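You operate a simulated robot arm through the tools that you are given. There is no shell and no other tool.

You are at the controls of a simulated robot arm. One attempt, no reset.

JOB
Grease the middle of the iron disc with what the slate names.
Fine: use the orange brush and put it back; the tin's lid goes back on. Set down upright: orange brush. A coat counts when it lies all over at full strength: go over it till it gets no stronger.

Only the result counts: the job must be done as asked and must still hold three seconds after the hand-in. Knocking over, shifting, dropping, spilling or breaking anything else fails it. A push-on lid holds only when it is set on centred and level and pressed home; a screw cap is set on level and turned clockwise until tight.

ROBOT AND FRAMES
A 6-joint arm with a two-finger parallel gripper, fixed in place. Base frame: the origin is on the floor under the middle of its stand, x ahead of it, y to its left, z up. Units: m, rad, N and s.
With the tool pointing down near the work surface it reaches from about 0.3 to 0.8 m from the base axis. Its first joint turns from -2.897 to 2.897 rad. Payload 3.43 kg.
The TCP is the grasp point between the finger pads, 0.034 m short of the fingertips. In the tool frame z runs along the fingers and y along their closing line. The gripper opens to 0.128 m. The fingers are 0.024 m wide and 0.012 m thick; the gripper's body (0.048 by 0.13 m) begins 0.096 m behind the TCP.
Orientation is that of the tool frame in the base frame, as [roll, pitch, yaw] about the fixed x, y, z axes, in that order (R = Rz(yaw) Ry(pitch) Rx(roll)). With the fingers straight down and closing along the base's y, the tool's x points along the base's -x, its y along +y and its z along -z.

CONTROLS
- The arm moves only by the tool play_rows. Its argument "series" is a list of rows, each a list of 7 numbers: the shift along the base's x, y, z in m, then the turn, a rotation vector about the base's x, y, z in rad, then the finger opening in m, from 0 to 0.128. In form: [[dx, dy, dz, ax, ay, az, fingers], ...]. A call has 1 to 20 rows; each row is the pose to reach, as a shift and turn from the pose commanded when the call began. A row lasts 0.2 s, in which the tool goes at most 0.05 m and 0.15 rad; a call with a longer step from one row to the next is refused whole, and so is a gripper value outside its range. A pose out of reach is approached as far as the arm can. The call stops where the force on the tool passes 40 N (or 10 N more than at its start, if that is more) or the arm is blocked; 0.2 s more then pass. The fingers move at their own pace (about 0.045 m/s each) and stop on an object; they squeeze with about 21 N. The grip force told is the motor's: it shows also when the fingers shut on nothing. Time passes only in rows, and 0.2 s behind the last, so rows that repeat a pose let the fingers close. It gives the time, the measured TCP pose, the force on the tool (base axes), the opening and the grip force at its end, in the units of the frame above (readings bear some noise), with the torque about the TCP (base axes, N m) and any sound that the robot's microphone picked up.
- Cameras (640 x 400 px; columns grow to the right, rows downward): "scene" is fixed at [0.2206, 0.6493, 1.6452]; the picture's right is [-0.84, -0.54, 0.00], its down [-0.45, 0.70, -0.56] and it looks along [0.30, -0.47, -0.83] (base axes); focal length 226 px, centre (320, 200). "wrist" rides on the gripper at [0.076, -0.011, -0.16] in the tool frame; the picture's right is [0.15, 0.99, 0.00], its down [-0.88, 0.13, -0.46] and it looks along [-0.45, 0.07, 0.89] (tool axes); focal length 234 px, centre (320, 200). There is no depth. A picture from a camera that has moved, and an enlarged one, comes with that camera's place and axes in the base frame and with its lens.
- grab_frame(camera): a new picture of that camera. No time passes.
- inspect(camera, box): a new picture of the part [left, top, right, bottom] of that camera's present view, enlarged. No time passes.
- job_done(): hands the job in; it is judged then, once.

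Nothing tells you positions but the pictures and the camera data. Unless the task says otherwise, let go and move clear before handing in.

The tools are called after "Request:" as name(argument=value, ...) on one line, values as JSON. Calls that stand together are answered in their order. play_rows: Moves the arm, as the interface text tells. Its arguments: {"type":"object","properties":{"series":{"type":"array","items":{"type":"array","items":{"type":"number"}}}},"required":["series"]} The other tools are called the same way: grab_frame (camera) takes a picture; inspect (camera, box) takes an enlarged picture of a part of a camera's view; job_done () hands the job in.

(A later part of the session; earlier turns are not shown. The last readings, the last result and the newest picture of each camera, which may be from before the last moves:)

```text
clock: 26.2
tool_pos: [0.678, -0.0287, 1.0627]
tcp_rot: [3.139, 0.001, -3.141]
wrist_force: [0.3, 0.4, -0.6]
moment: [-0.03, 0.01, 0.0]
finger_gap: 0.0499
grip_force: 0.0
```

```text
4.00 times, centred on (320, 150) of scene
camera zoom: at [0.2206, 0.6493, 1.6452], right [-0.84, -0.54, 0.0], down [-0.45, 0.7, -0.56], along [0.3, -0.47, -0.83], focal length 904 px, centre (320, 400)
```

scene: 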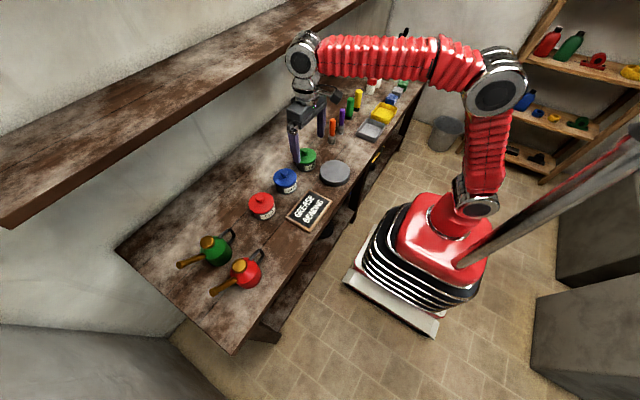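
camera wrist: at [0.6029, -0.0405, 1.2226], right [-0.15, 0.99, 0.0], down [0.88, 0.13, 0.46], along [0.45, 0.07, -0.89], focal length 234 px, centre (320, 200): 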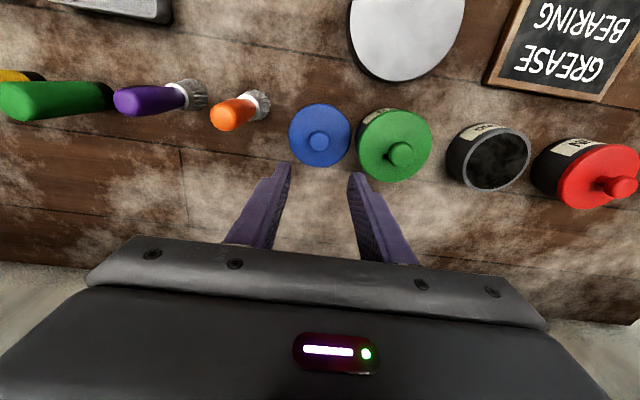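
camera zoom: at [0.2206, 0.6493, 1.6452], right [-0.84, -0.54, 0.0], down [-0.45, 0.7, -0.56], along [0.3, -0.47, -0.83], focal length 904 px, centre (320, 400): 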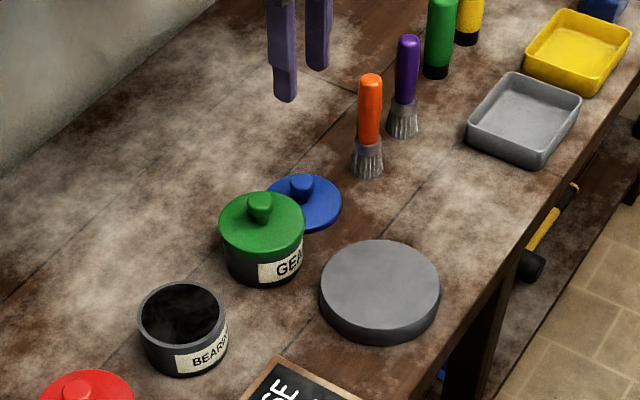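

The lid is parked flat at (0.68, -0.03). Next I'll go above the orange brush at about (0.647, -0.123) and check alignment.

Request:
play_rows(series=[[-0.01, -0.03, 0.0, 0, 0, 0, 0.06], [-0.02, -0.06, 0.0, 0, 0, 0, 0.06], [-0.033, -0.093, 0.0, 0, 0, 0, 0.06], [-0.033, -0.093, 0.0, 0, 0, 0, 0.06]])

Request:
grab_frame(camera="wrist")

Request:
inspect(camera="wrist", box=[260, 80, 380, 200])

Request:
inspect(camera="scene", box=[305, 90, 365, 160])

```text
clock: 27.2
tool_pos: [0.6471, -0.1256, 1.0629]
tcp_rot: [-3.141, 0.002, -3.141]
wrist_force: [0.8, -0.1, -0.3]
moment: [0.01, 0.0, 0.02]
finger_gap: 0.0603
grip_force: 0.1
```

```text
taken
camera wrist: at [0.5705, -0.1361, 1.2223], right [-0.15, 0.99, 0.0], down [0.88, 0.13, 0.46], along [0.45, 0.07, -0.89], focal length 234 px, centre (320, 200)
```

wrist: 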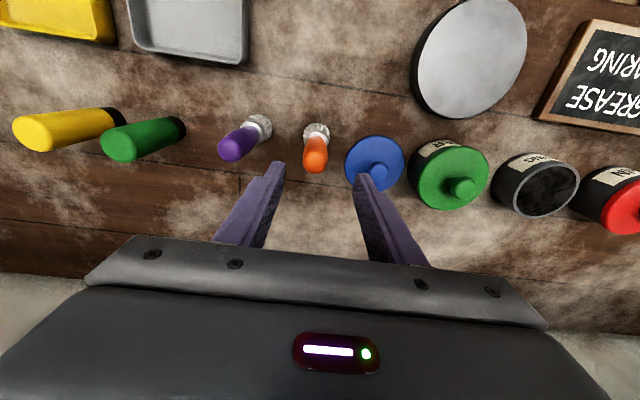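

```text
3.33 times, centred on (320, 140) of wrist
camera zoom: at [0.5705, -0.1361, 1.2223], right [-0.15, 0.99, 0.0], down [0.88, 0.13, 0.46], along [0.45, 0.07, -0.89], focal length 781 px, centre (320, 400)
```

zoom: 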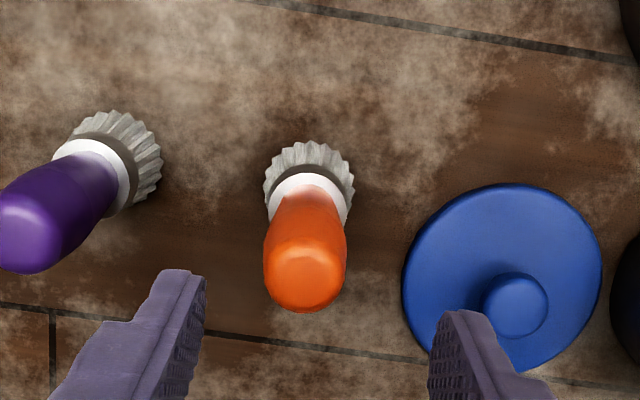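

```text
5.71 times, centred on (335, 125) of scene
camera zoom: at [0.2206, 0.6493, 1.6452], right [-0.84, -0.54, 0.0], down [-0.45, 0.7, -0.56], along [0.3, -0.47, -0.83], focal length 1292 px, centre (234, 629)
```

zoom: 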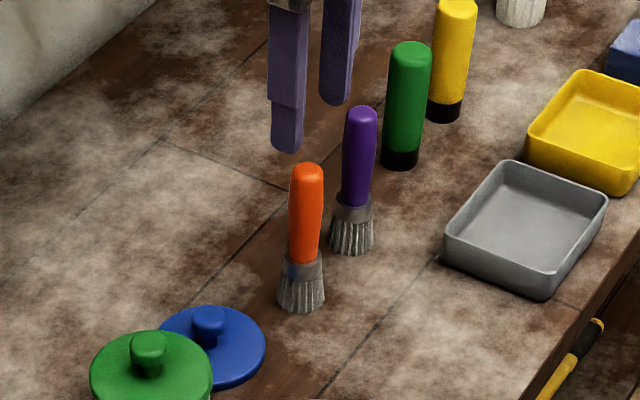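

Brush axis is at about (0.646, -0.129), handle about 0.026 m thick, top about 0.987. I'll shift and lower around the handle.

Request:
play_rows(series=[[-0.0005, -0.006, 0.0, 0, 0, 0, 0.06], [-0.0005, -0.006, -0.03, 0, 0, 0, 0.06], [-0.0005, -0.006, -0.05, 0, 0, 0, 0.06], [-0.0005, -0.006, -0.06, 0, 0, 0, 0.06]])

Request:
grab_frame(camera="wrist")

Request:
inspect(camera="scene", box=[305, 90, 365, 160])

```text
clock: 28.2
tool_pos: [0.6465, -0.1305, 1.0007]
tcp_rot: [3.141, 0.002, 3.141]
wrist_force: [-0.4, 0.1, -1.3]
moment: [-0.04, -0.01, -0.01]
finger_gap: 0.0598
grip_force: 0.0
```

```text
taken
camera wrist: at [0.5703, -0.14, 1.1607], right [-0.15, 0.99, 0.0], down [0.88, 0.13, 0.46], along [0.45, 0.07, -0.89], focal length 234 px, centre (320, 200)
```

wrist: 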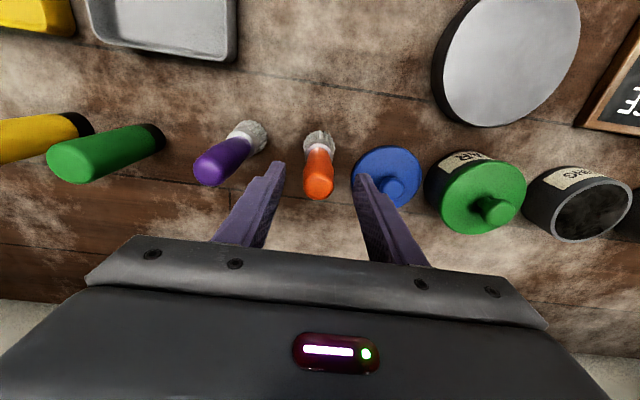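

```text
5.71 times, centred on (335, 125) of scene
camera zoom: at [0.2206, 0.6493, 1.6452], right [-0.84, -0.54, 0.0], down [-0.45, 0.7, -0.56], along [0.3, -0.47, -0.83], focal length 1292 px, centre (234, 629)
```

zoom: 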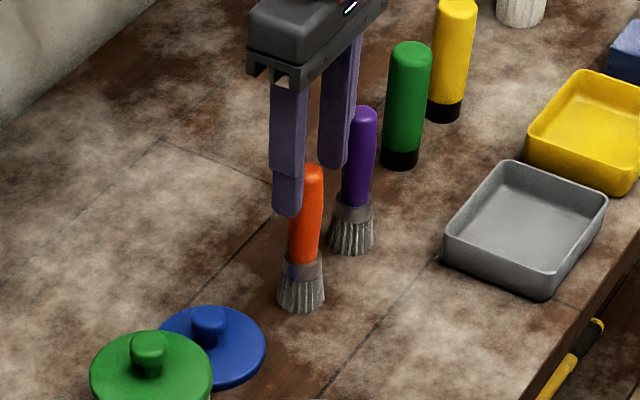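

The brush is centred between the fingers. I'll lower to mid-handle and close.

Request:
play_rows(series=[[0, 0, -0.02, 0, 0, 0, 0.06], [0, 0, -0.04, 0, 0, 0, 0.06], [0, 0, -0.055, 0, 0, 0, 0.06], [0, 0, -0.055, 0, 0, 0, 0.045], [0, 0, -0.055, 0, 0, 0, 0.035], [0, 0, -0.055, 0, 0, 0, 0.028]])

Request:
inspect(camera="wrist", box=[240, 90, 400, 240])

Request:
inspect(camera="scene", box=[305, 90, 365, 160])

```text
clock: 29.6
tool_pos: [0.6469, -0.1275, 0.9469]
tcp_rot: [3.141, 0.001, -3.141]
wrist_force: [-0.6, -0.9, -0.1]
moment: [0.01, -0.03, 0.02]
finger_gap: 0.0293
grip_force: 21.3
```

```text
2.67 times, centred on (320, 165) of wrist
camera zoom: at [0.5699, -0.1378, 1.1067], right [-0.15, 0.99, 0.0], down [0.88, 0.13, 0.46], along [0.45, 0.07, -0.89], focal length 624 px, centre (320, 293)
```

zoom: 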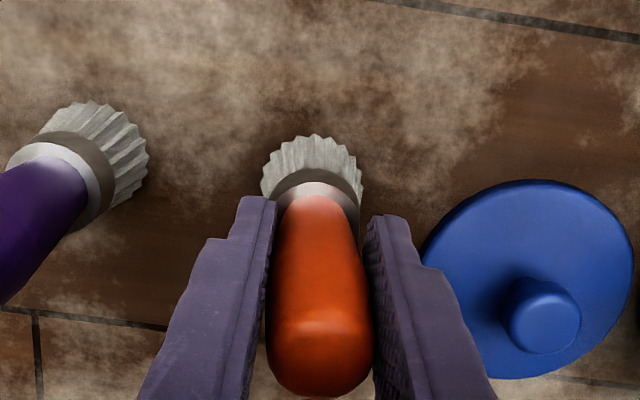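

```text
5.71 times, centred on (335, 125) of scene
camera zoom: at [0.2206, 0.6493, 1.6452], right [-0.84, -0.54, 0.0], down [-0.45, 0.7, -0.56], along [0.3, -0.47, -0.83], focal length 1292 px, centre (234, 629)
```

zoom: 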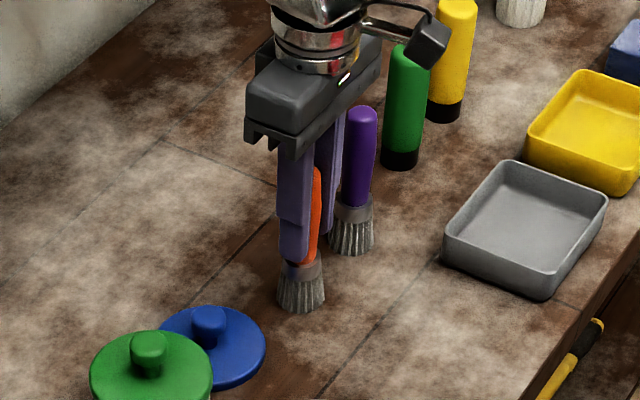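

Fingers are on the handle (gap 0.0293). I'll clamp fully and lift straight up.

Request:
play_rows(series=[[0, 0, 0, 0, 0, 0, 0.0], [0, 0, 0, 0, 0, 0, 0.0], [0, 0, 0.005, 0, 0, 0, 0.0], [0, 0, 0.015, 0, 0, 0, 0.0], [0, 0, 0.035, 0, 0, 0, 0.0], [0, 0, 0.06, 0, 0, 0, 0.0], [0, 0, 0.09, 0, 0, 0, 0.0], [0, 0, 0.12, 0, 0, 0, 0.0]])

Request:
grab_frame(camera="wrist")

Request:
inspect(camera="scene", box=[270, 60, 370, 180])

```text
clock: 31.4
tool_pos: [0.647, -0.1276, 1.0691]
tcp_rot: [-3.141, 0.0, -3.142]
wrist_force: [0.0, -0.3, -1.4]
moment: [-0.03, 0.02, 0.02]
finger_gap: 0.0291
grip_force: 21.5
```

```text
taken
camera wrist: at [0.5714, -0.1387, 1.2284], right [-0.15, 0.99, 0.0], down [0.88, 0.13, 0.46], along [0.45, 0.07, -0.89], focal length 234 px, centre (320, 200)
```

wrist: 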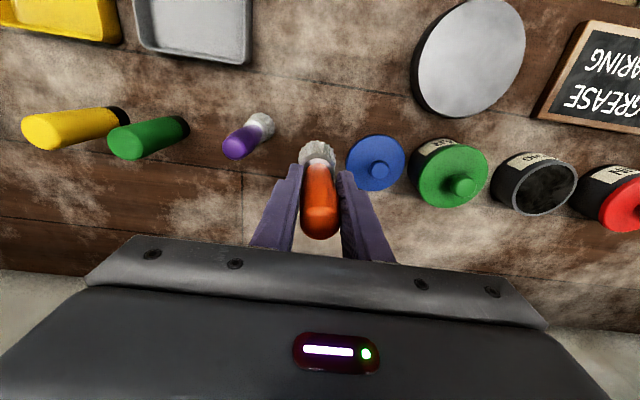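

```text
3.33 times, centred on (320, 120) of scene
camera zoom: at [0.2206, 0.6493, 1.6452], right [-0.84, -0.54, 0.0], down [-0.45, 0.7, -0.56], along [0.3, -0.47, -0.83], focal length 754 px, centre (320, 467)
```

zoom: 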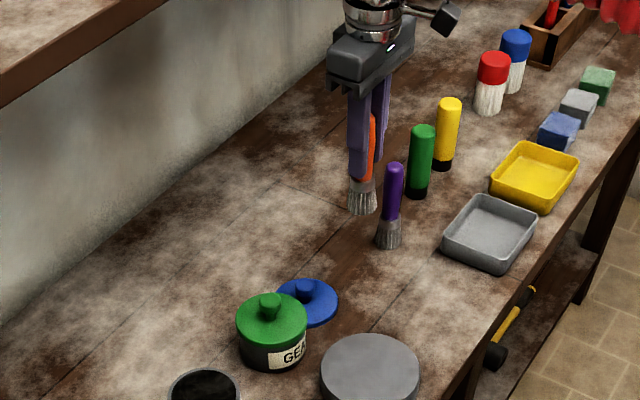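

Brush is firmly held and upright. I'll raise a bit more and carry it over above the open blue tin.

Request:
play_rows(series=[[0, 0, 0.03, 0, 0, 0, 0.0], [0, 0, 0.053, 0, 0, 0, 0.0], [0.002, 0.03, 0.053, 0, 0, 0, 0.0], [0.004, 0.07, 0.053, 0, 0, 0, 0.0], [0.006, 0.11, 0.053, 0, 0, 0, 0.0], [0.009, 0.15, 0.053, 0, 0, 0, 0.0], [0.011, 0.19, 0.053, 0, 0, 0, 0.0], [0.014, 0.23, 0.053, 0, 0, 0, 0.0], [0.016, 0.27, 0.053, 0, 0, 0, 0.0], [0.018, 0.31, 0.053, 0, 0, 0, 0.0], [0.02, 0.34, 0.053, 0, 0, 0, 0.0], [0.0207, 0.3495, 0.053, 0, 0, 0, 0.0], [0.0207, 0.3495, 0.053, 0, 0, 0, 0.0]])

Request:
grab_frame(camera="wrist")

Request:
inspect(camera="scene", box=[250, 110, 350, 210])

```text
clock: 34.2
tool_pos: [0.6693, 0.22, 1.1189]
tcp_rot: [3.141, 0.003, 3.141]
wrist_force: [0.1, 0.9, -0.9]
moment: [0.01, 0.02, 0.03]
finger_gap: 0.0291
grip_force: 21.3
```

```text
taken
camera wrist: at [0.5922, 0.2094, 1.2794], right [-0.15, 0.99, 0.0], down [0.88, 0.13, 0.46], along [0.45, 0.07, -0.89], focal length 234 px, centre (320, 200)
```

wrist: 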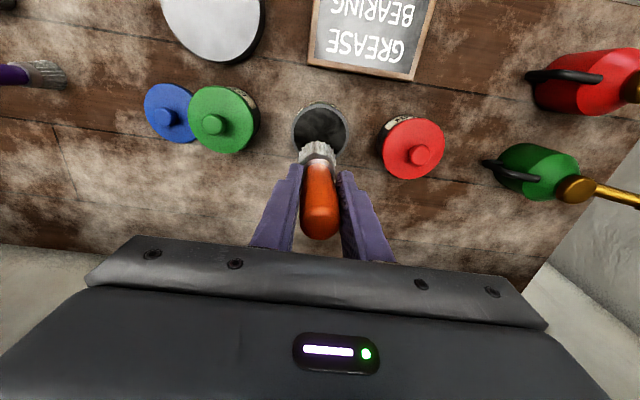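

```text
4.00 times, centred on (300, 160) of scene
camera zoom: at [0.2206, 0.6493, 1.6452], right [-0.84, -0.54, 0.0], down [-0.45, 0.7, -0.56], along [0.3, -0.47, -0.83], focal length 904 px, centre (400, 360)
```

zoom: 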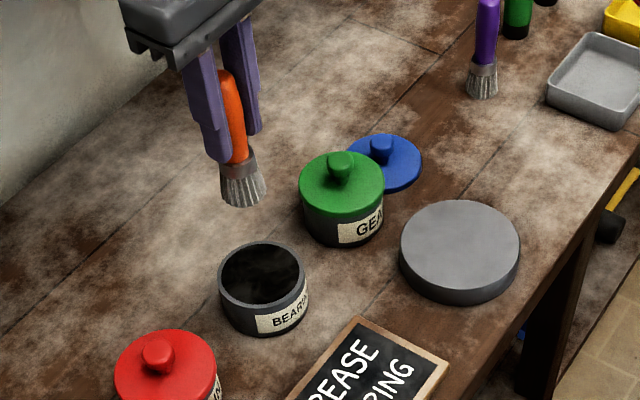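

The brush is above the tin. I'll zoom to verify the tin's rim centre before dipping.

Request:
inspect(camera="wrist", box=[270, 80, 370, 180])

Request:
inspect(camera="scene", box=[295, 165, 335, 200])

Request:
inspect(camera="scene", box=[265, 150, 305, 200])

```text
4.00 times, centred on (320, 130) of wrist
camera zoom: at [0.5922, 0.2094, 1.2794], right [-0.15, 0.99, 0.0], down [0.88, 0.13, 0.46], along [0.45, 0.07, -0.89], focal length 937 px, centre (320, 480)
```

zoom: 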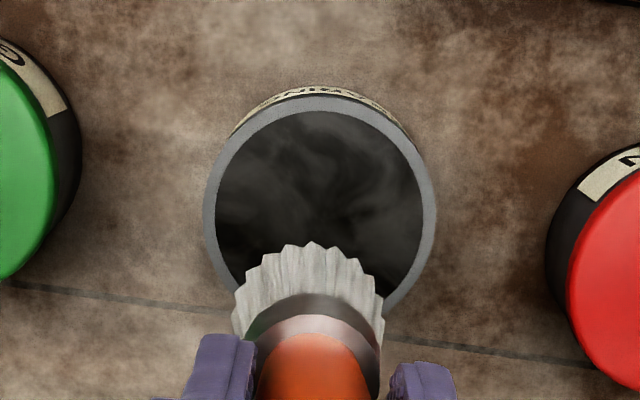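

```text
11.43 times, centred on (315, 182) of scene
camera zoom: at [0.2206, 0.6493, 1.6452], right [-0.84, -0.54, 0.0], down [-0.45, 0.7, -0.56], along [0.3, -0.47, -0.83], focal length 2584 px, centre (377, 400)
```

zoom: 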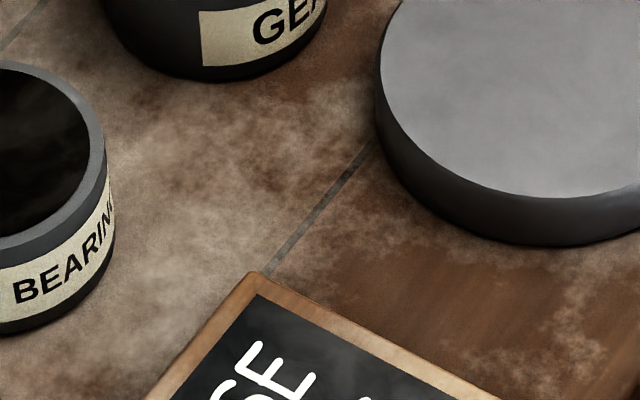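

```text
8.00 times, centred on (285, 175) of scene
camera zoom: at [0.2206, 0.6493, 1.6452], right [-0.84, -0.54, 0.0], down [-0.45, 0.7, -0.56], along [0.3, -0.47, -0.83], focal length 1809 px, centre (600, 400)
```

zoom: 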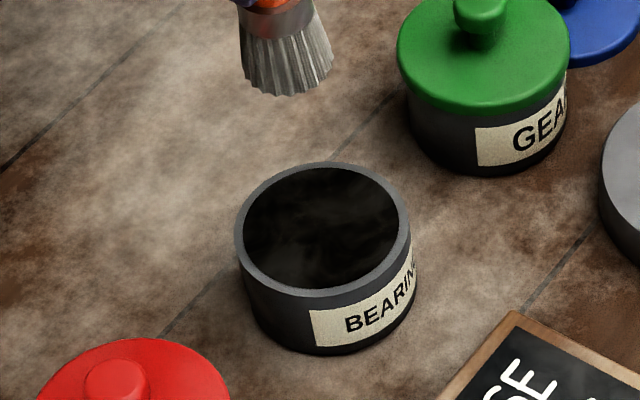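

Tin rim centre is at about (0.666, 0.221, 0.91), inner radius about 0.041 m; brush bristles about 0.04 m across fit in. I'll lower the bristles roughly 1 cm into the tin.

Request:
play_rows(series=[[0, 0.0005, -0.03, 0, 0, 0, 0.0], [0, 0.0005, -0.06, 0, 0, 0, 0.0], [0, 0.0005, -0.09, 0, 0, 0, 0.0], [0, 0.0005, -0.105, 0, 0, 0, 0.0], [0, 0.0005, -0.115, 0, 0, 0, 0.0]])

Request:
inspect(camera="scene", box=[265, 150, 305, 200])

Request:
inspect(camera="wrist", box=[250, 90, 390, 220])

```text
clock: 35.4
tool_pos: [0.6678, 0.2207, 1.0045]
tcp_rot: [3.142, 0.003, -3.14]
wrist_force: [-0.6, -0.9, -1.4]
moment: [0.0, 0.01, -0.03]
finger_gap: 0.0291
grip_force: 20.8
```

```text
8.00 times, centred on (285, 175) of scene
camera zoom: at [0.2206, 0.6493, 1.6452], right [-0.84, -0.54, 0.0], down [-0.45, 0.7, -0.56], along [0.3, -0.47, -0.83], focal length 1809 px, centre (600, 400)
```

zoom: 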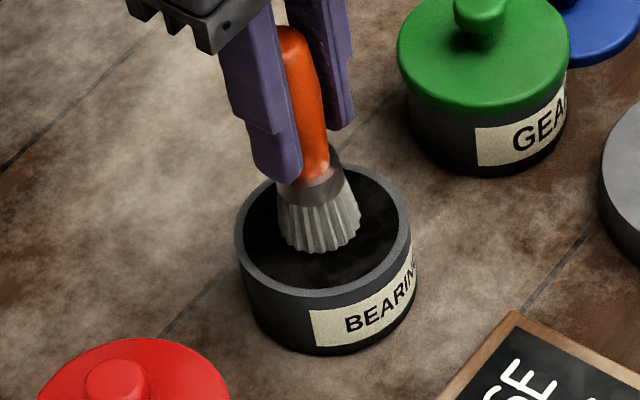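

```text
3.08 times, centred on (320, 155) of wrist
camera zoom: at [0.5908, 0.2106, 1.1638], right [-0.15, 0.99, 0.0], down [0.88, 0.13, 0.46], along [0.45, 0.07, -0.89], focal length 720 px, centre (320, 338)
```

zoom: 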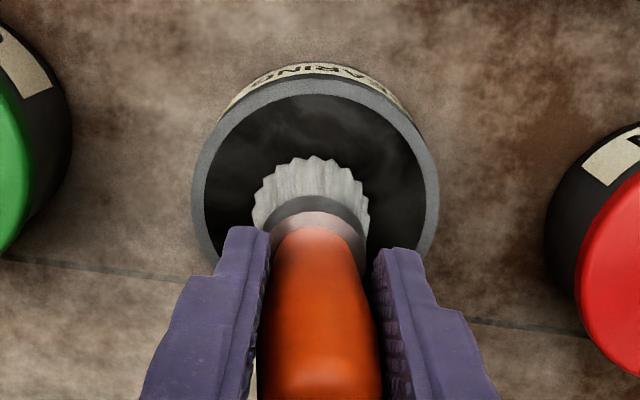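

The bristles are centred over the grease and not in it yet, as far as I can see. I'll lower further in small steps, watching force.

Request:
play_rows(series=[[0, 0, -0.004, 0, 0, 0, 0.0], [0, 0, -0.008, 0, 0, 0, 0.0], [0, 0, -0.01, 0, 0, 0, 0.0]])

Request:
inspect(camera="scene", box=[265, 150, 305, 200])

```text
clock: 36.2
tool_pos: [0.6677, 0.2209, 0.9955]
tcp_rot: [3.141, 0.004, -3.141]
wrist_force: [2.3, -5.4, 21.3]
moment: [0.01, -0.15, -0.02]
finger_gap: 0.0296
grip_force: 20.9
```

```text
8.00 times, centred on (285, 175) of scene
camera zoom: at [0.2206, 0.6493, 1.6452], right [-0.84, -0.54, 0.0], down [-0.45, 0.7, -0.56], along [0.3, -0.47, -0.83], focal length 1809 px, centre (600, 400)
```

zoom: 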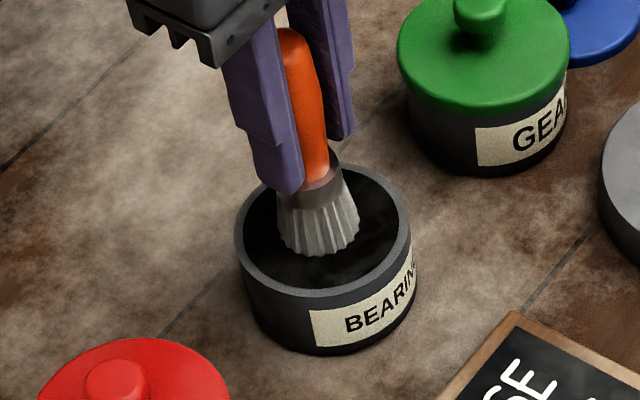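

The bristles press on the grease (about 21 N at TCP z=0.9955). I'll lift out a bit to see whether the bristles took up grease.

Request:
play_rows(series=[[0, 0, 0.004, 0, 0, 0, 0.0], [0, 0, 0.02, 0, 0, 0, 0.0], [0, 0, 0.04, 0, 0, 0, 0.0], [0, 0, 0.05, 0, 0, 0, 0.0]])

Request:
inspect(camera="scene", box=[265, 130, 305, 200])

Request:
inspect(camera="wrist", box=[250, 90, 390, 220])

```text
clock: 37.2
tool_pos: [0.6682, 0.2215, 1.0455]
tcp_rot: [-3.141, 0.0, 3.14]
wrist_force: [0.0, 0.2, -1.7]
moment: [-0.01, 0.02, -0.04]
finger_gap: 0.0291
grip_force: 20.8
```

```text
5.71 times, centred on (285, 165) of scene
camera zoom: at [0.2206, 0.6493, 1.6452], right [-0.84, -0.54, 0.0], down [-0.45, 0.7, -0.56], along [0.3, -0.47, -0.83], focal length 1292 px, centre (520, 400)
```

zoom: 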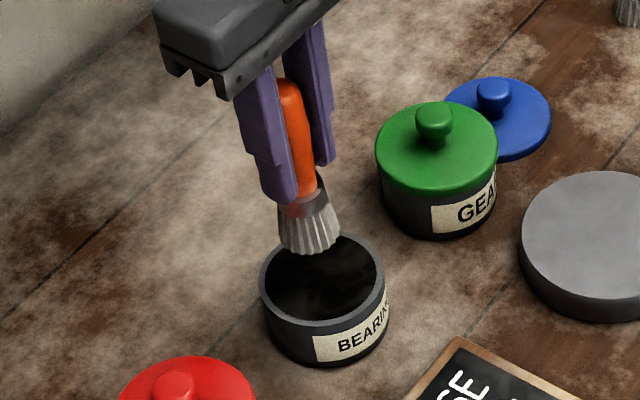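

```text
3.08 times, centred on (320, 155) of wrist
camera zoom: at [0.5915, 0.2113, 1.2047], right [-0.15, 0.99, 0.0], down [0.88, 0.13, 0.46], along [0.45, 0.07, -0.89], focal length 720 px, centre (320, 338)
```

zoom: 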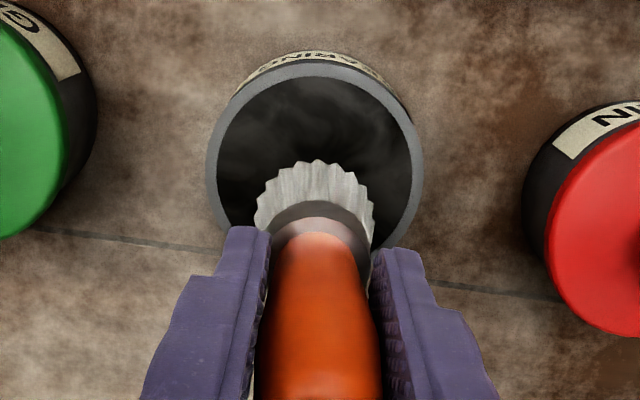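

The bristle sides show no visible change, though the tip underside can't be seen from here. I'll dip again with light pressure, dwell and stir slightly to load it.

Request:
play_rows(series=[[0, 0, -0.02, 0, 0, 0, 0.0], [0, 0, -0.04, 0, 0, 0, 0.0], [0, 0, -0.045, 0, 0, 0, 0.0], [0, 0, -0.048, 0, 0, 0, 0.0], [0, 0, -0.048, 0, 0, 0, 0.0]])

```text
clock: 38.4
tool_pos: [0.6672, 0.2223, 0.9964]
tcp_rot: [3.141, 0.002, -3.141]
wrist_force: [0.0, 0.5, -0.8]
moment: [0.01, 0.0, 0.01]
finger_gap: 0.0285
grip_force: 21.1
```

No contact at this height now, so the brush likely slid up in the grip by a millimetre or so. Lowering a bit further.

Request:
play_rows(series=[[0, 0, -0.001, 0, 0, 0, 0.0], [0, 0, -0.002, 0, 0, 0, 0.0], [0, 0, -0.003, 0, 0, 0, 0.0]])

```text
clock: 39.2
tool_pos: [0.6689, 0.2216, 0.9953]
tcp_rot: [3.141, 0.004, -3.141]
wrist_force: [-0.4, -1.3, 11.0]
moment: [0.13, 0.08, 0.02]
finger_gap: 0.029
grip_force: 21.2
```

Contact at 11 N. I'll stir gently with a few millimetres of movement to load the bristles.

Request:
play_rows(series=[[0.004, 0, 0, 0, 0, 0, 0.0], [0.004, 0.004, 0, 0, 0, 0, 0.0], [-0.002, 0.004, 0, 0, 0, 0, 0.0], [-0.004, 0, 0, 0, 0, 0, 0.0], [-0.003, -0.004, 0, 0, 0, 0, 0.0], [0, 0, 0, 0, 0, 0, 0.0]])

Request:
inspect(camera="scene", box=[265, 150, 305, 200])

```text
clock: 40.6
tool_pos: [0.6672, 0.2213, 0.9943]
tcp_rot: [3.141, -0.002, -3.141]
wrist_force: [-4.2, -0.6, 8.0]
moment: [-0.08, 0.16, 0.0]
finger_gap: 0.029
grip_force: 21.2
```

```text
8.00 times, centred on (285, 175) of scene
camera zoom: at [0.2206, 0.6493, 1.6452], right [-0.84, -0.54, 0.0], down [-0.45, 0.7, -0.56], along [0.3, -0.47, -0.83], focal length 1809 px, centre (600, 400)
```

zoom: 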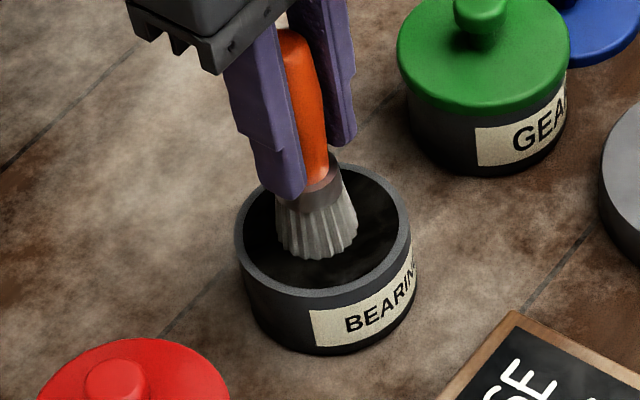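

Bristles were worked in the grease and the tin hasn't moved. I'll lift out, pause over the tin for any drip, and look at the bristles.

Request:
play_rows(series=[[0, 0, 0.005, 0, 0, 0, 0.0], [0, 0, 0.015, 0, 0, 0, 0.0], [0, 0, 0.025, 0, 0, 0, 0.0], [0, 0, 0.025, 0, 0, 0, 0.0], [0, 0, 0.025, 0, 0, 0, 0.0], [0, 0, 0.05, 0, 0, 0, 0.0], [0, 0, 0.08, 0, 0, 0, 0.0], [0, 0, 0.11, 0, 0, 0, 0.0], [0, 0, 0.11, 0, 0, 0, 0.0]])

Request:
inspect(camera="scene", box=[265, 130, 305, 200])

Request:
inspect(camera="wrist", box=[250, 90, 390, 220])

```text
clock: 42.6
tool_pos: [0.6677, 0.2207, 1.104]
tcp_rot: [-3.14, 0.002, -3.141]
wrist_force: [0.6, 0.3, -0.5]
moment: [0.0, 0.03, 0.01]
finger_gap: 0.0288
grip_force: 20.8
```

```text
5.71 times, centred on (285, 165) of scene
camera zoom: at [0.2206, 0.6493, 1.6452], right [-0.84, -0.54, 0.0], down [-0.45, 0.7, -0.56], along [0.3, -0.47, -0.83], focal length 1292 px, centre (520, 400)
```

zoom: 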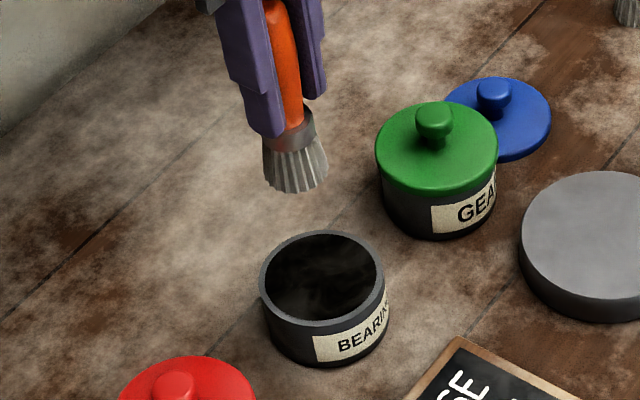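

```text
3.08 times, centred on (320, 155) of wrist
camera zoom: at [0.5914, 0.2099, 1.2634], right [-0.15, 0.99, 0.0], down [0.88, 0.13, 0.46], along [0.45, 0.07, -0.89], focal length 720 px, centre (320, 338)
```

zoom: 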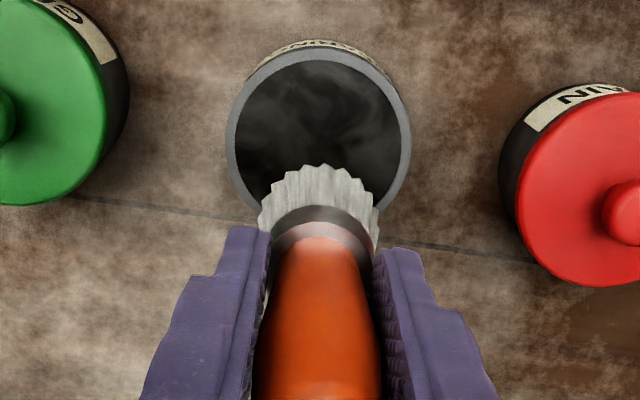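

The tin is undisturbed. I'll carry the brush over to the disc centre at about (0.520, 0.052), staying high, then check the disc for any marking.

Request:
play_rows(series=[[-0.02, -0.023, 0, 0, 0, 0, 0.0], [-0.046, -0.053, 0, 0, 0, 0, 0.0], [-0.072, -0.083, 0, 0, 0, 0, 0.0], [-0.098, -0.113, 0, 0, 0, 0, 0.0], [-0.124, -0.143, 0, 0, 0, 0, 0.0], [-0.1465, -0.169, 0, 0, 0, 0, 0.0], [-0.1465, -0.169, 0, 0, 0, 0, 0.0]])

Request:
grab_frame(camera="wrist")

Request:
inspect(camera="scene", box=[290, 110, 370, 200])

```text
clock: 44.2
tool_pos: [0.5178, 0.0553, 1.1043]
tcp_rot: [3.14, 0.003, -3.141]
wrist_force: [0.0, -0.1, -1.7]
moment: [0.01, 0.02, 0.0]
finger_gap: 0.0292
grip_force: 21.7
```

```text
taken
camera wrist: at [0.4425, 0.0425, 1.2633], right [-0.15, 0.99, 0.0], down [0.88, 0.13, 0.46], along [0.45, 0.07, -0.89], focal length 234 px, centre (320, 200)
```

wrist: 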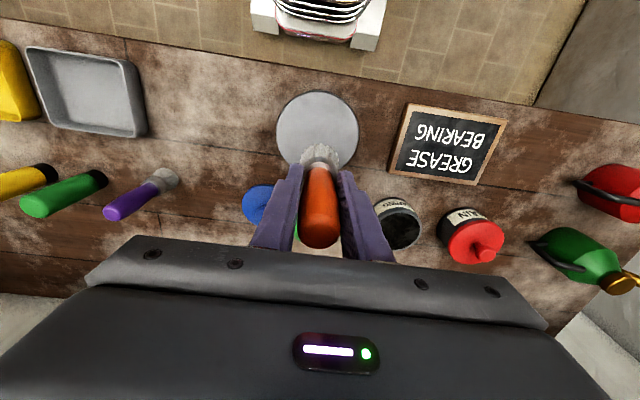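

```text
4.44 times, centred on (330, 155) of scene
camera zoom: at [0.2206, 0.6493, 1.6452], right [-0.84, -0.54, 0.0], down [-0.45, 0.7, -0.56], along [0.3, -0.47, -0.83], focal length 1005 px, centre (276, 400)
```

zoom: 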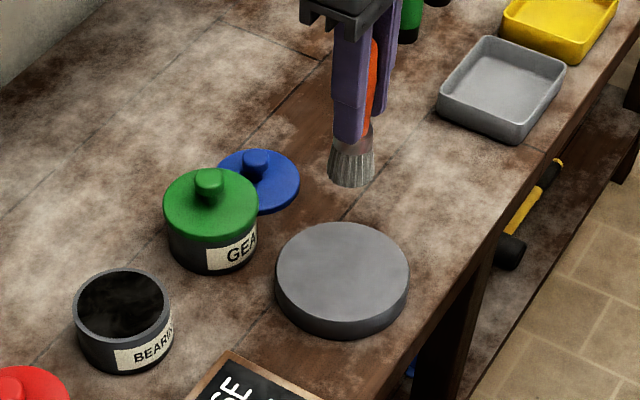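

The disc is below. I'll zoom to pin down its centre and any mark on it.

Request:
inspect(camera="wrist", box=[270, 80, 370, 180])

Request:
inspect(camera="scene", box=[315, 150, 355, 190])

```text
4.00 times, centred on (320, 130) of wrist
camera zoom: at [0.4425, 0.0425, 1.2633], right [-0.15, 0.99, 0.0], down [0.88, 0.13, 0.46], along [0.45, 0.07, -0.89], focal length 937 px, centre (320, 480)
```

zoom: 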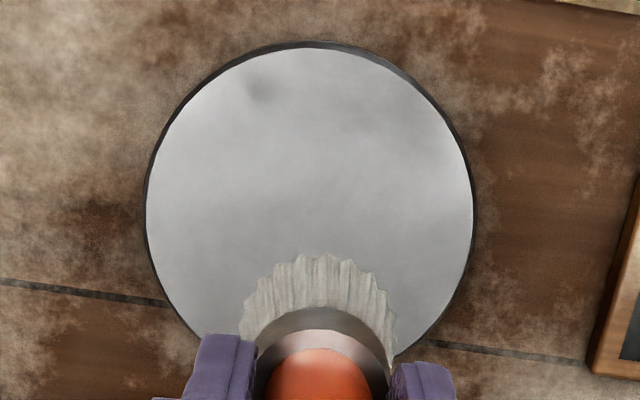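

```text
10.00 times, centred on (335, 170) of scene
camera zoom: at [0.2206, 0.6493, 1.6452], right [-0.84, -0.54, 0.0], down [-0.45, 0.7, -0.56], along [0.3, -0.47, -0.83], focal length 2261 px, centre (170, 500)
```

zoom: 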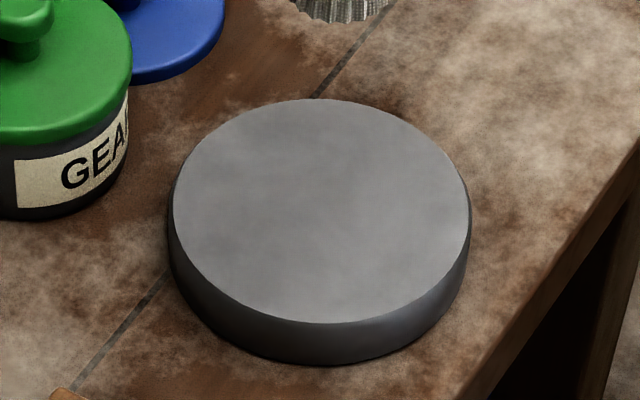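

No marking on the disc; its centre is about (0.519, 0.051) with radius 0.065 and top near 0.884. I'll lower the brush onto the middle, slowing for contact.

Request:
play_rows(series=[[-0.0015, -0.001, -0.03, 0, 0, 0, 0.0], [-0.0015, -0.001, -0.06, 0, 0, 0, 0.0], [-0.0015, -0.001, -0.085, 0, 0, 0, 0.0], [-0.0015, -0.001, -0.1, 0, 0, 0, 0.0], [-0.0015, -0.001, -0.108, 0, 0, 0, 0.0]])

Request:
inspect(camera="scene", box=[315, 140, 355, 190])

Request:
inspect(camera="wrist", box=[230, 60, 410, 220])

```text
clock: 45.4
tool_pos: [0.52, 0.053, 0.9953]
tcp_rot: [-3.141, 0.003, 3.141]
wrist_force: [0.0, 0.7, -1.1]
moment: [0.01, 0.0, -0.02]
finger_gap: 0.0289
grip_force: 21.3
```

```text
8.00 times, centred on (335, 165) of scene
camera zoom: at [0.2206, 0.6493, 1.6452], right [-0.84, -0.54, 0.0], down [-0.45, 0.7, -0.56], along [0.3, -0.47, -0.83], focal length 1809 px, centre (200, 480)
```

zoom: 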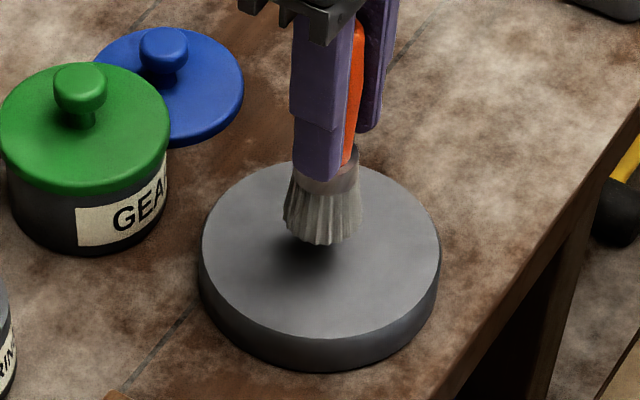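

```text
2.50 times, centred on (320, 140) of wrist
camera zoom: at [0.4429, 0.0422, 1.1555], right [-0.15, 0.99, 0.0], down [0.88, 0.13, 0.46], along [0.45, 0.07, -0.89], focal length 585 px, centre (320, 350)
```

zoom: 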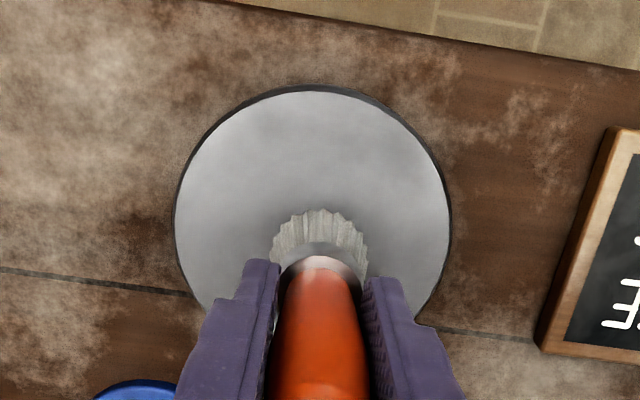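

The bristles hover a centimetre or so above the disc. I'll lower in small steps until I feel light contact.

Request:
play_rows(series=[[0, 0, -0.004, 0, 0, 0, 0.0], [0, 0, -0.007, 0, 0, 0, 0.0], [0, 0, -0.009, 0, 0, 0, 0.0]])

Request:
inspect(camera="scene", box=[315, 140, 355, 190])

```text
clock: 46.2
tool_pos: [0.52, 0.051, 0.9874]
tcp_rot: [3.141, 0.001, 3.141]
wrist_force: [-0.3, -0.5, -1.3]
moment: [0.01, 0.01, 0.0]
finger_gap: 0.0291
grip_force: 20.6
```

```text
8.00 times, centred on (335, 165) of scene
camera zoom: at [0.2206, 0.6493, 1.6452], right [-0.84, -0.54, 0.0], down [-0.45, 0.7, -0.56], along [0.3, -0.47, -0.83], focal length 1809 px, centre (200, 480)
```

zoom: 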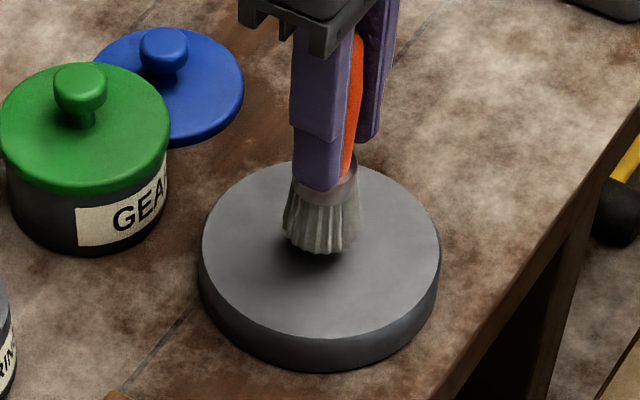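

Still slightly above the surface. Continuing down by small steps.

Request:
play_rows(series=[[0, 0, -0.002, 0, 0, 0, 0.0], [0, 0, -0.004, 0, 0, 0, 0.0], [0, 0, -0.006, 0, 0, 0, 0.0]])

Request:
inspect(camera="scene", box=[315, 140, 355, 190])

```text
clock: 47.0
tool_pos: [0.5194, 0.0522, 0.9814]
tcp_rot: [3.141, 0.003, 3.14]
wrist_force: [-0.5, -0.2, -2.1]
moment: [0.01, -0.03, 0.02]
finger_gap: 0.0289
grip_force: 20.8
```

```text
8.00 times, centred on (335, 165) of scene
camera zoom: at [0.2206, 0.6493, 1.6452], right [-0.84, -0.54, 0.0], down [-0.45, 0.7, -0.56], along [0.3, -0.47, -0.83], focal length 1809 px, centre (200, 480)
```

zoom: 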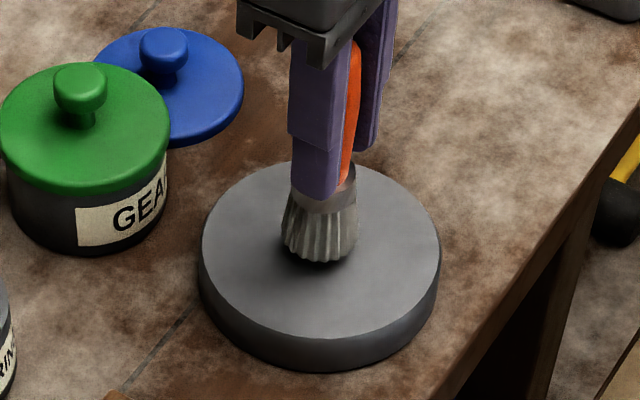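

The shadow gap is nearly closed. A few more millimetres.

Request:
play_rows(series=[[0, 0, -0.001, 0, 0, 0, 0.0], [0, 0, -0.002, 0, 0, 0, 0.0], [0, 0, -0.003, 0, 0, 0, 0.0]])

Request:
inspect(camera="scene", box=[315, 140, 355, 190])

```text
clock: 47.8
tool_pos: [0.5201, 0.0521, 0.9782]
tcp_rot: [-3.14, 0.002, -3.141]
wrist_force: [-0.2, 0.1, -1.4]
moment: [-0.04, -0.03, 0.0]
finger_gap: 0.0289
grip_force: 20.8
```

```text
8.00 times, centred on (335, 165) of scene
camera zoom: at [0.2206, 0.6493, 1.6452], right [-0.84, -0.54, 0.0], down [-0.45, 0.7, -0.56], along [0.3, -0.47, -0.83], focal length 1809 px, centre (200, 480)
```

zoom: 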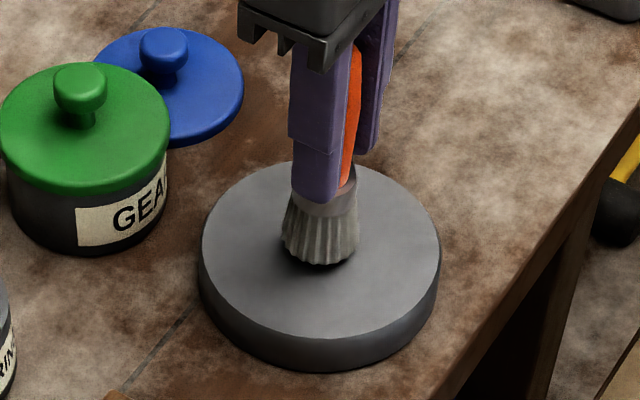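

Request:
play_rows(series=[[0, 0, -0.001, 0, 0, 0, 0.0], [0, 0, -0.002, 0, 0, 0, 0.0], [0, 0, -0.003, 0, 0, 0, 0.0]])

Request:
inspect(camera="scene", box=[315, 140, 355, 190])

```text
clock: 48.6
tool_pos: [0.5199, 0.0514, 0.9747]
tcp_rot: [3.141, 0.002, -3.14]
wrist_force: [0.0, -0.3, -1.4]
moment: [0.02, 0.02, -0.03]
finger_gap: 0.0288
grip_force: 21.2
```

```text
8.00 times, centred on (335, 165) of scene
camera zoom: at [0.2206, 0.6493, 1.6452], right [-0.84, -0.54, 0.0], down [-0.45, 0.7, -0.56], along [0.3, -0.47, -0.83], focal length 1809 px, centre (200, 480)
```

zoom: 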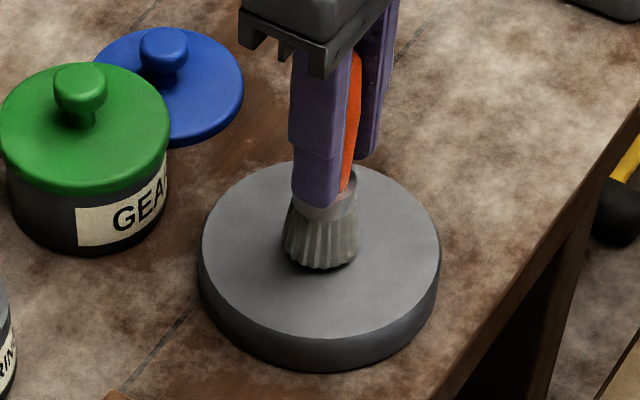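

Almost touching; continuing with 1-mm steps.

Request:
play_rows(series=[[0, 0, -0.001, 0, 0, 0, 0.0], [0, 0, -0.002, 0, 0, 0, 0.0], [0, 0, -0.003, 0, 0, 0, 0.0]])

Request:
inspect(camera="scene", box=[315, 140, 355, 190])

```text
clock: 49.4
tool_pos: [0.5208, 0.0518, 0.9721]
tcp_rot: [3.141, 0.002, -3.141]
wrist_force: [0.5, 0.2, -1.0]
moment: [-0.01, 0.01, -0.03]
finger_gap: 0.029
grip_force: 21.8
```

```text
8.00 times, centred on (335, 165) of scene
camera zoom: at [0.2206, 0.6493, 1.6452], right [-0.84, -0.54, 0.0], down [-0.45, 0.7, -0.56], along [0.3, -0.47, -0.83], focal length 1809 px, centre (200, 480)
```

zoom: 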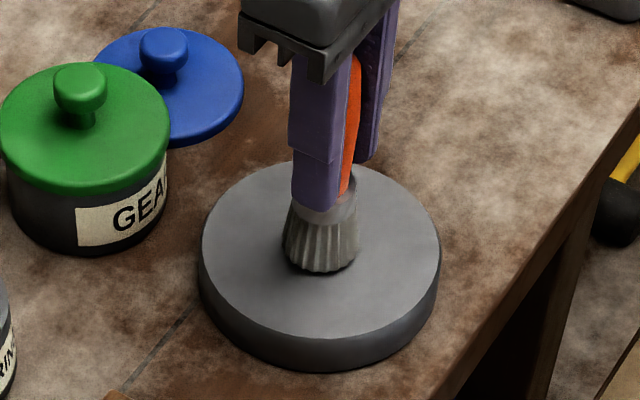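

Request:
play_rows(series=[[0, 0, -0.001, 0, 0, 0, 0.0], [0, 0, -0.002, 0, 0, 0, 0.0], [0, 0, -0.002, 0, 0, 0, 0.0]])

Request:
inspect(camera="wrist", box=[230, 60, 410, 220])

```text
clock: 50.2
tool_pos: [0.5191, 0.0503, 0.9696]
tcp_rot: [-3.141, 0.001, 3.141]
wrist_force: [0.6, 0.2, -0.4]
moment: [0.01, 0.0, 0.0]
finger_gap: 0.0289
grip_force: 21.1
```

```text
2.50 times, centred on (320, 140) of wrist
camera zoom: at [0.4433, 0.0406, 1.1289], right [-0.15, 0.99, 0.0], down [0.88, 0.13, 0.46], along [0.45, 0.07, -0.89], focal length 585 px, centre (320, 350)
```

zoom: 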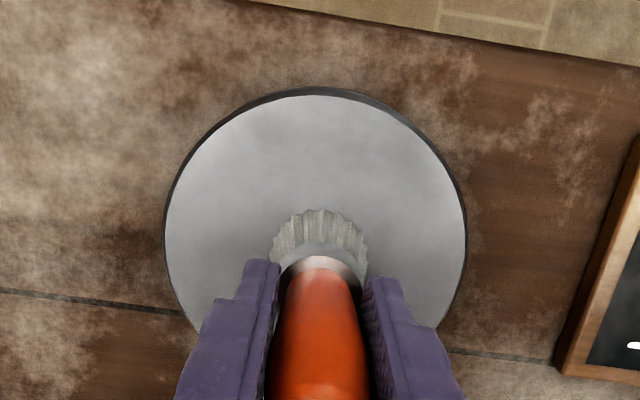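

Force is changing slightly; nearly in contact. Going down a bit more.

Request:
play_rows(series=[[0, 0, -0.001, 0, 0, 0, 0.0], [0, 0, -0.002, 0, 0, 0, 0.0]])

```text
clock: 50.8
tool_pos: [0.5199, 0.0523, 0.9686]
tcp_rot: [3.141, 0.002, -3.14]
wrist_force: [0.1, 0.0, -1.2]
moment: [0.01, 0.02, 0.0]
finger_gap: 0.0289
grip_force: 20.6
```

Request:
play_rows(series=[[0, 0, -0.001, 0, 0, 0, 0.0], [0, 0, -0.002, 0, 0, 0, 0.0]])

Request:
inspect(camera="scene", box=[315, 140, 355, 190])

```text
clock: 51.4
tool_pos: [0.5203, 0.0515, 0.9664]
tcp_rot: [3.141, 0.006, -3.141]
wrist_force: [-2.7, 0.1, 21.1]
moment: [0.02, -0.1, 0.06]
finger_gap: 0.0288
grip_force: 20.9
```

```text
8.00 times, centred on (335, 165) of scene
camera zoom: at [0.2206, 0.6493, 1.6452], right [-0.84, -0.54, 0.0], down [-0.45, 0.7, -0.56], along [0.3, -0.47, -0.83], focal length 1809 px, centre (200, 480)
```

zoom: 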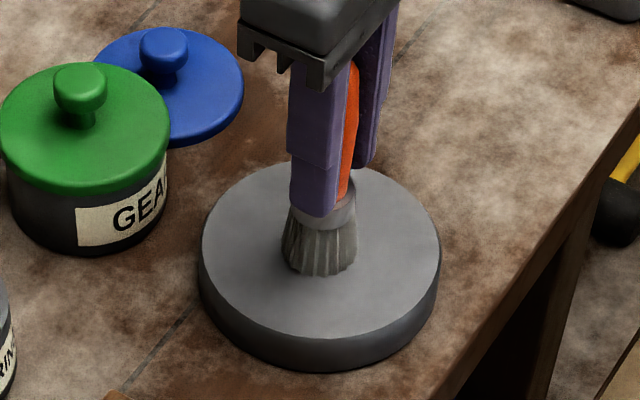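

Contact at TCP z≈0.9665. I'll back off 1 mm for light pressure and make a short stroke to see whether grease transfers.

Request:
play_rows(series=[[0, 0, 0.001, 0, 0, 0, 0.0], [0.005, 0, 0.001, 0, 0, 0, 0.0], [0.01, 0, 0.001, 0, 0, 0, 0.0], [0.01, 0, 0.001, 0, 0, 0, 0.0]])

Request:
inspect(camera="wrist", box=[230, 60, 410, 220])

Request:
inspect(camera="scene", box=[315, 140, 355, 190])

```text
clock: 52.4
tool_pos: [0.5307, 0.0507, 0.967]
tcp_rot: [-3.141, 0.001, 3.141]
wrist_force: [-4.2, 1.1, 8.7]
moment: [0.04, 0.11, -0.01]
finger_gap: 0.0288
grip_force: 21.3
```

```text
2.50 times, centred on (320, 140) of wrist
camera zoom: at [0.4533, 0.0402, 1.1263], right [-0.15, 0.99, 0.0], down [0.88, 0.13, 0.46], along [0.45, 0.07, -0.89], focal length 585 px, centre (320, 350)
```

zoom: 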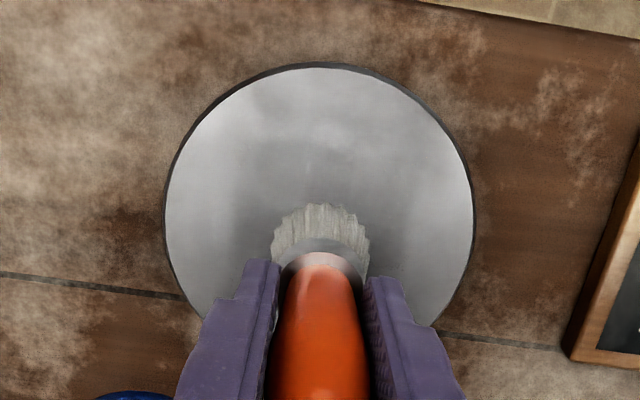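

```text
8.00 times, centred on (335, 165) of scene
camera zoom: at [0.2206, 0.6493, 1.6452], right [-0.84, -0.54, 0.0], down [-0.45, 0.7, -0.56], along [0.3, -0.47, -0.83], focal length 1809 px, centre (200, 480)
```

zoom: 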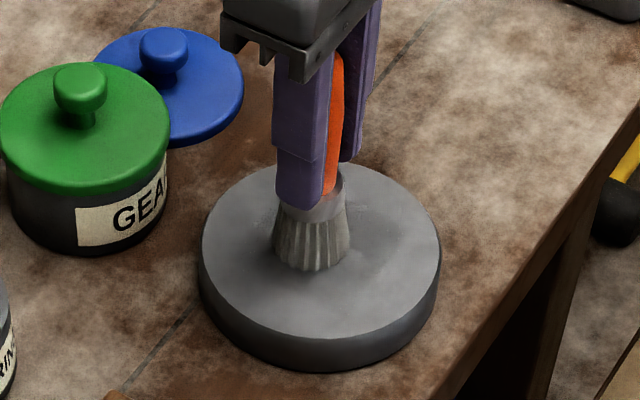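

A faint darker smear seems to appear under the brush and the disc hasn't moved. I'll do a series of strokes over the central area at this light pressure.

Request:
play_rows(series=[[0.008, 0, 0, 0, 0, 0, 0.0], [0.012, 0.002, 0, 0, 0, 0, 0.0], [0.012, 0.012, 0, 0, 0, 0, 0.0], [0.002, 0.012, 0, 0, 0, 0, 0.0], [-0.008, 0.012, 0, 0, 0, 0, 0.0], [-0.018, 0.012, 0, 0, 0, 0, 0.0], [-0.03, 0.012, 0, 0, 0, 0, 0.0], [-0.034, 0.002, 0, 0, 0, 0, 0.0], [-0.024, 0, 0, 0, 0, 0, 0.0], [-0.014, 0, 0, 0, 0, 0, 0.0], [-0.004, 0, 0, 0, 0, 0, 0.0], [0.006, 0, 0, 0, 0, 0, 0.0], [0.012, -0.004, 0, 0, 0, 0, 0.0], [0.01, -0.012, 0, 0, 0, 0, 0.0], [0, -0.012, 0, 0, 0, 0, 0.0], [-0.01, -0.012, 0, 0, 0, 0, 0.0], [-0.02, -0.012, 0, 0, 0, 0, 0.0], [-0.03, -0.012, 0, 0, 0, 0, 0.0]])

Request:
inspect(camera="wrist", box=[230, 60, 410, 220])

Request:
inspect(camera="scene", box=[315, 140, 355, 190])

```text
clock: 56.2
tool_pos: [0.5006, 0.0411, 0.9668]
tcp_rot: [-3.141, 0.001, 3.141]
wrist_force: [-0.1, -0.2, -1.9]
moment: [0.01, 0.03, 0.02]
finger_gap: 0.0287
grip_force: 20.6
```

```text
2.50 times, centred on (320, 140) of wrist
camera zoom: at [0.4237, 0.0296, 1.1266], right [-0.15, 0.99, 0.0], down [0.88, 0.13, 0.46], along [0.45, 0.07, -0.89], focal length 585 px, centre (320, 350)
```

zoom: 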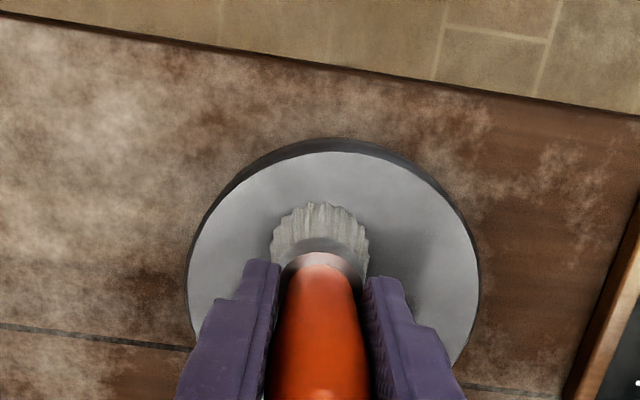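

```text
8.00 times, centred on (335, 165) of scene
camera zoom: at [0.2206, 0.6493, 1.6452], right [-0.84, -0.54, 0.0], down [-0.45, 0.7, -0.56], along [0.3, -0.47, -0.83], focal length 1809 px, centre (200, 480)
```

zoom: 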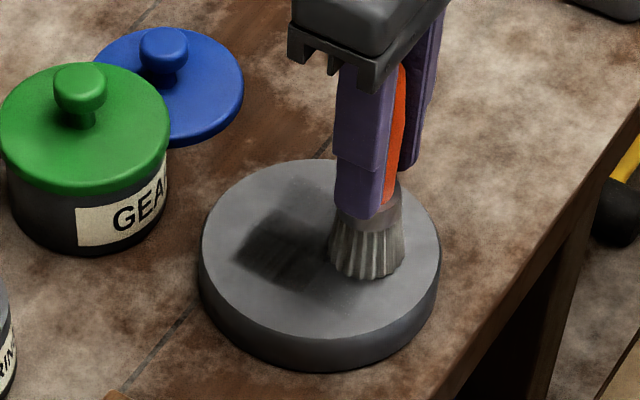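

Grease is going on (dark patch visible). Pressure has been lost, so I'll lower to regain light contact and continue over the -y part.

Request:
play_rows(series=[[0, 0, -0.001, 0, 0, 0, 0.0], [0, 0, -0.001, 0, 0, 0, 0.0]])

```text
clock: 56.8
tool_pos: [0.4996, 0.0403, 0.9667]
tcp_rot: [3.141, 0.001, -3.141]
wrist_force: [-1.4, 1.4, 4.8]
moment: [0.12, -0.02, 0.02]
finger_gap: 0.0288
grip_force: 21.0
```

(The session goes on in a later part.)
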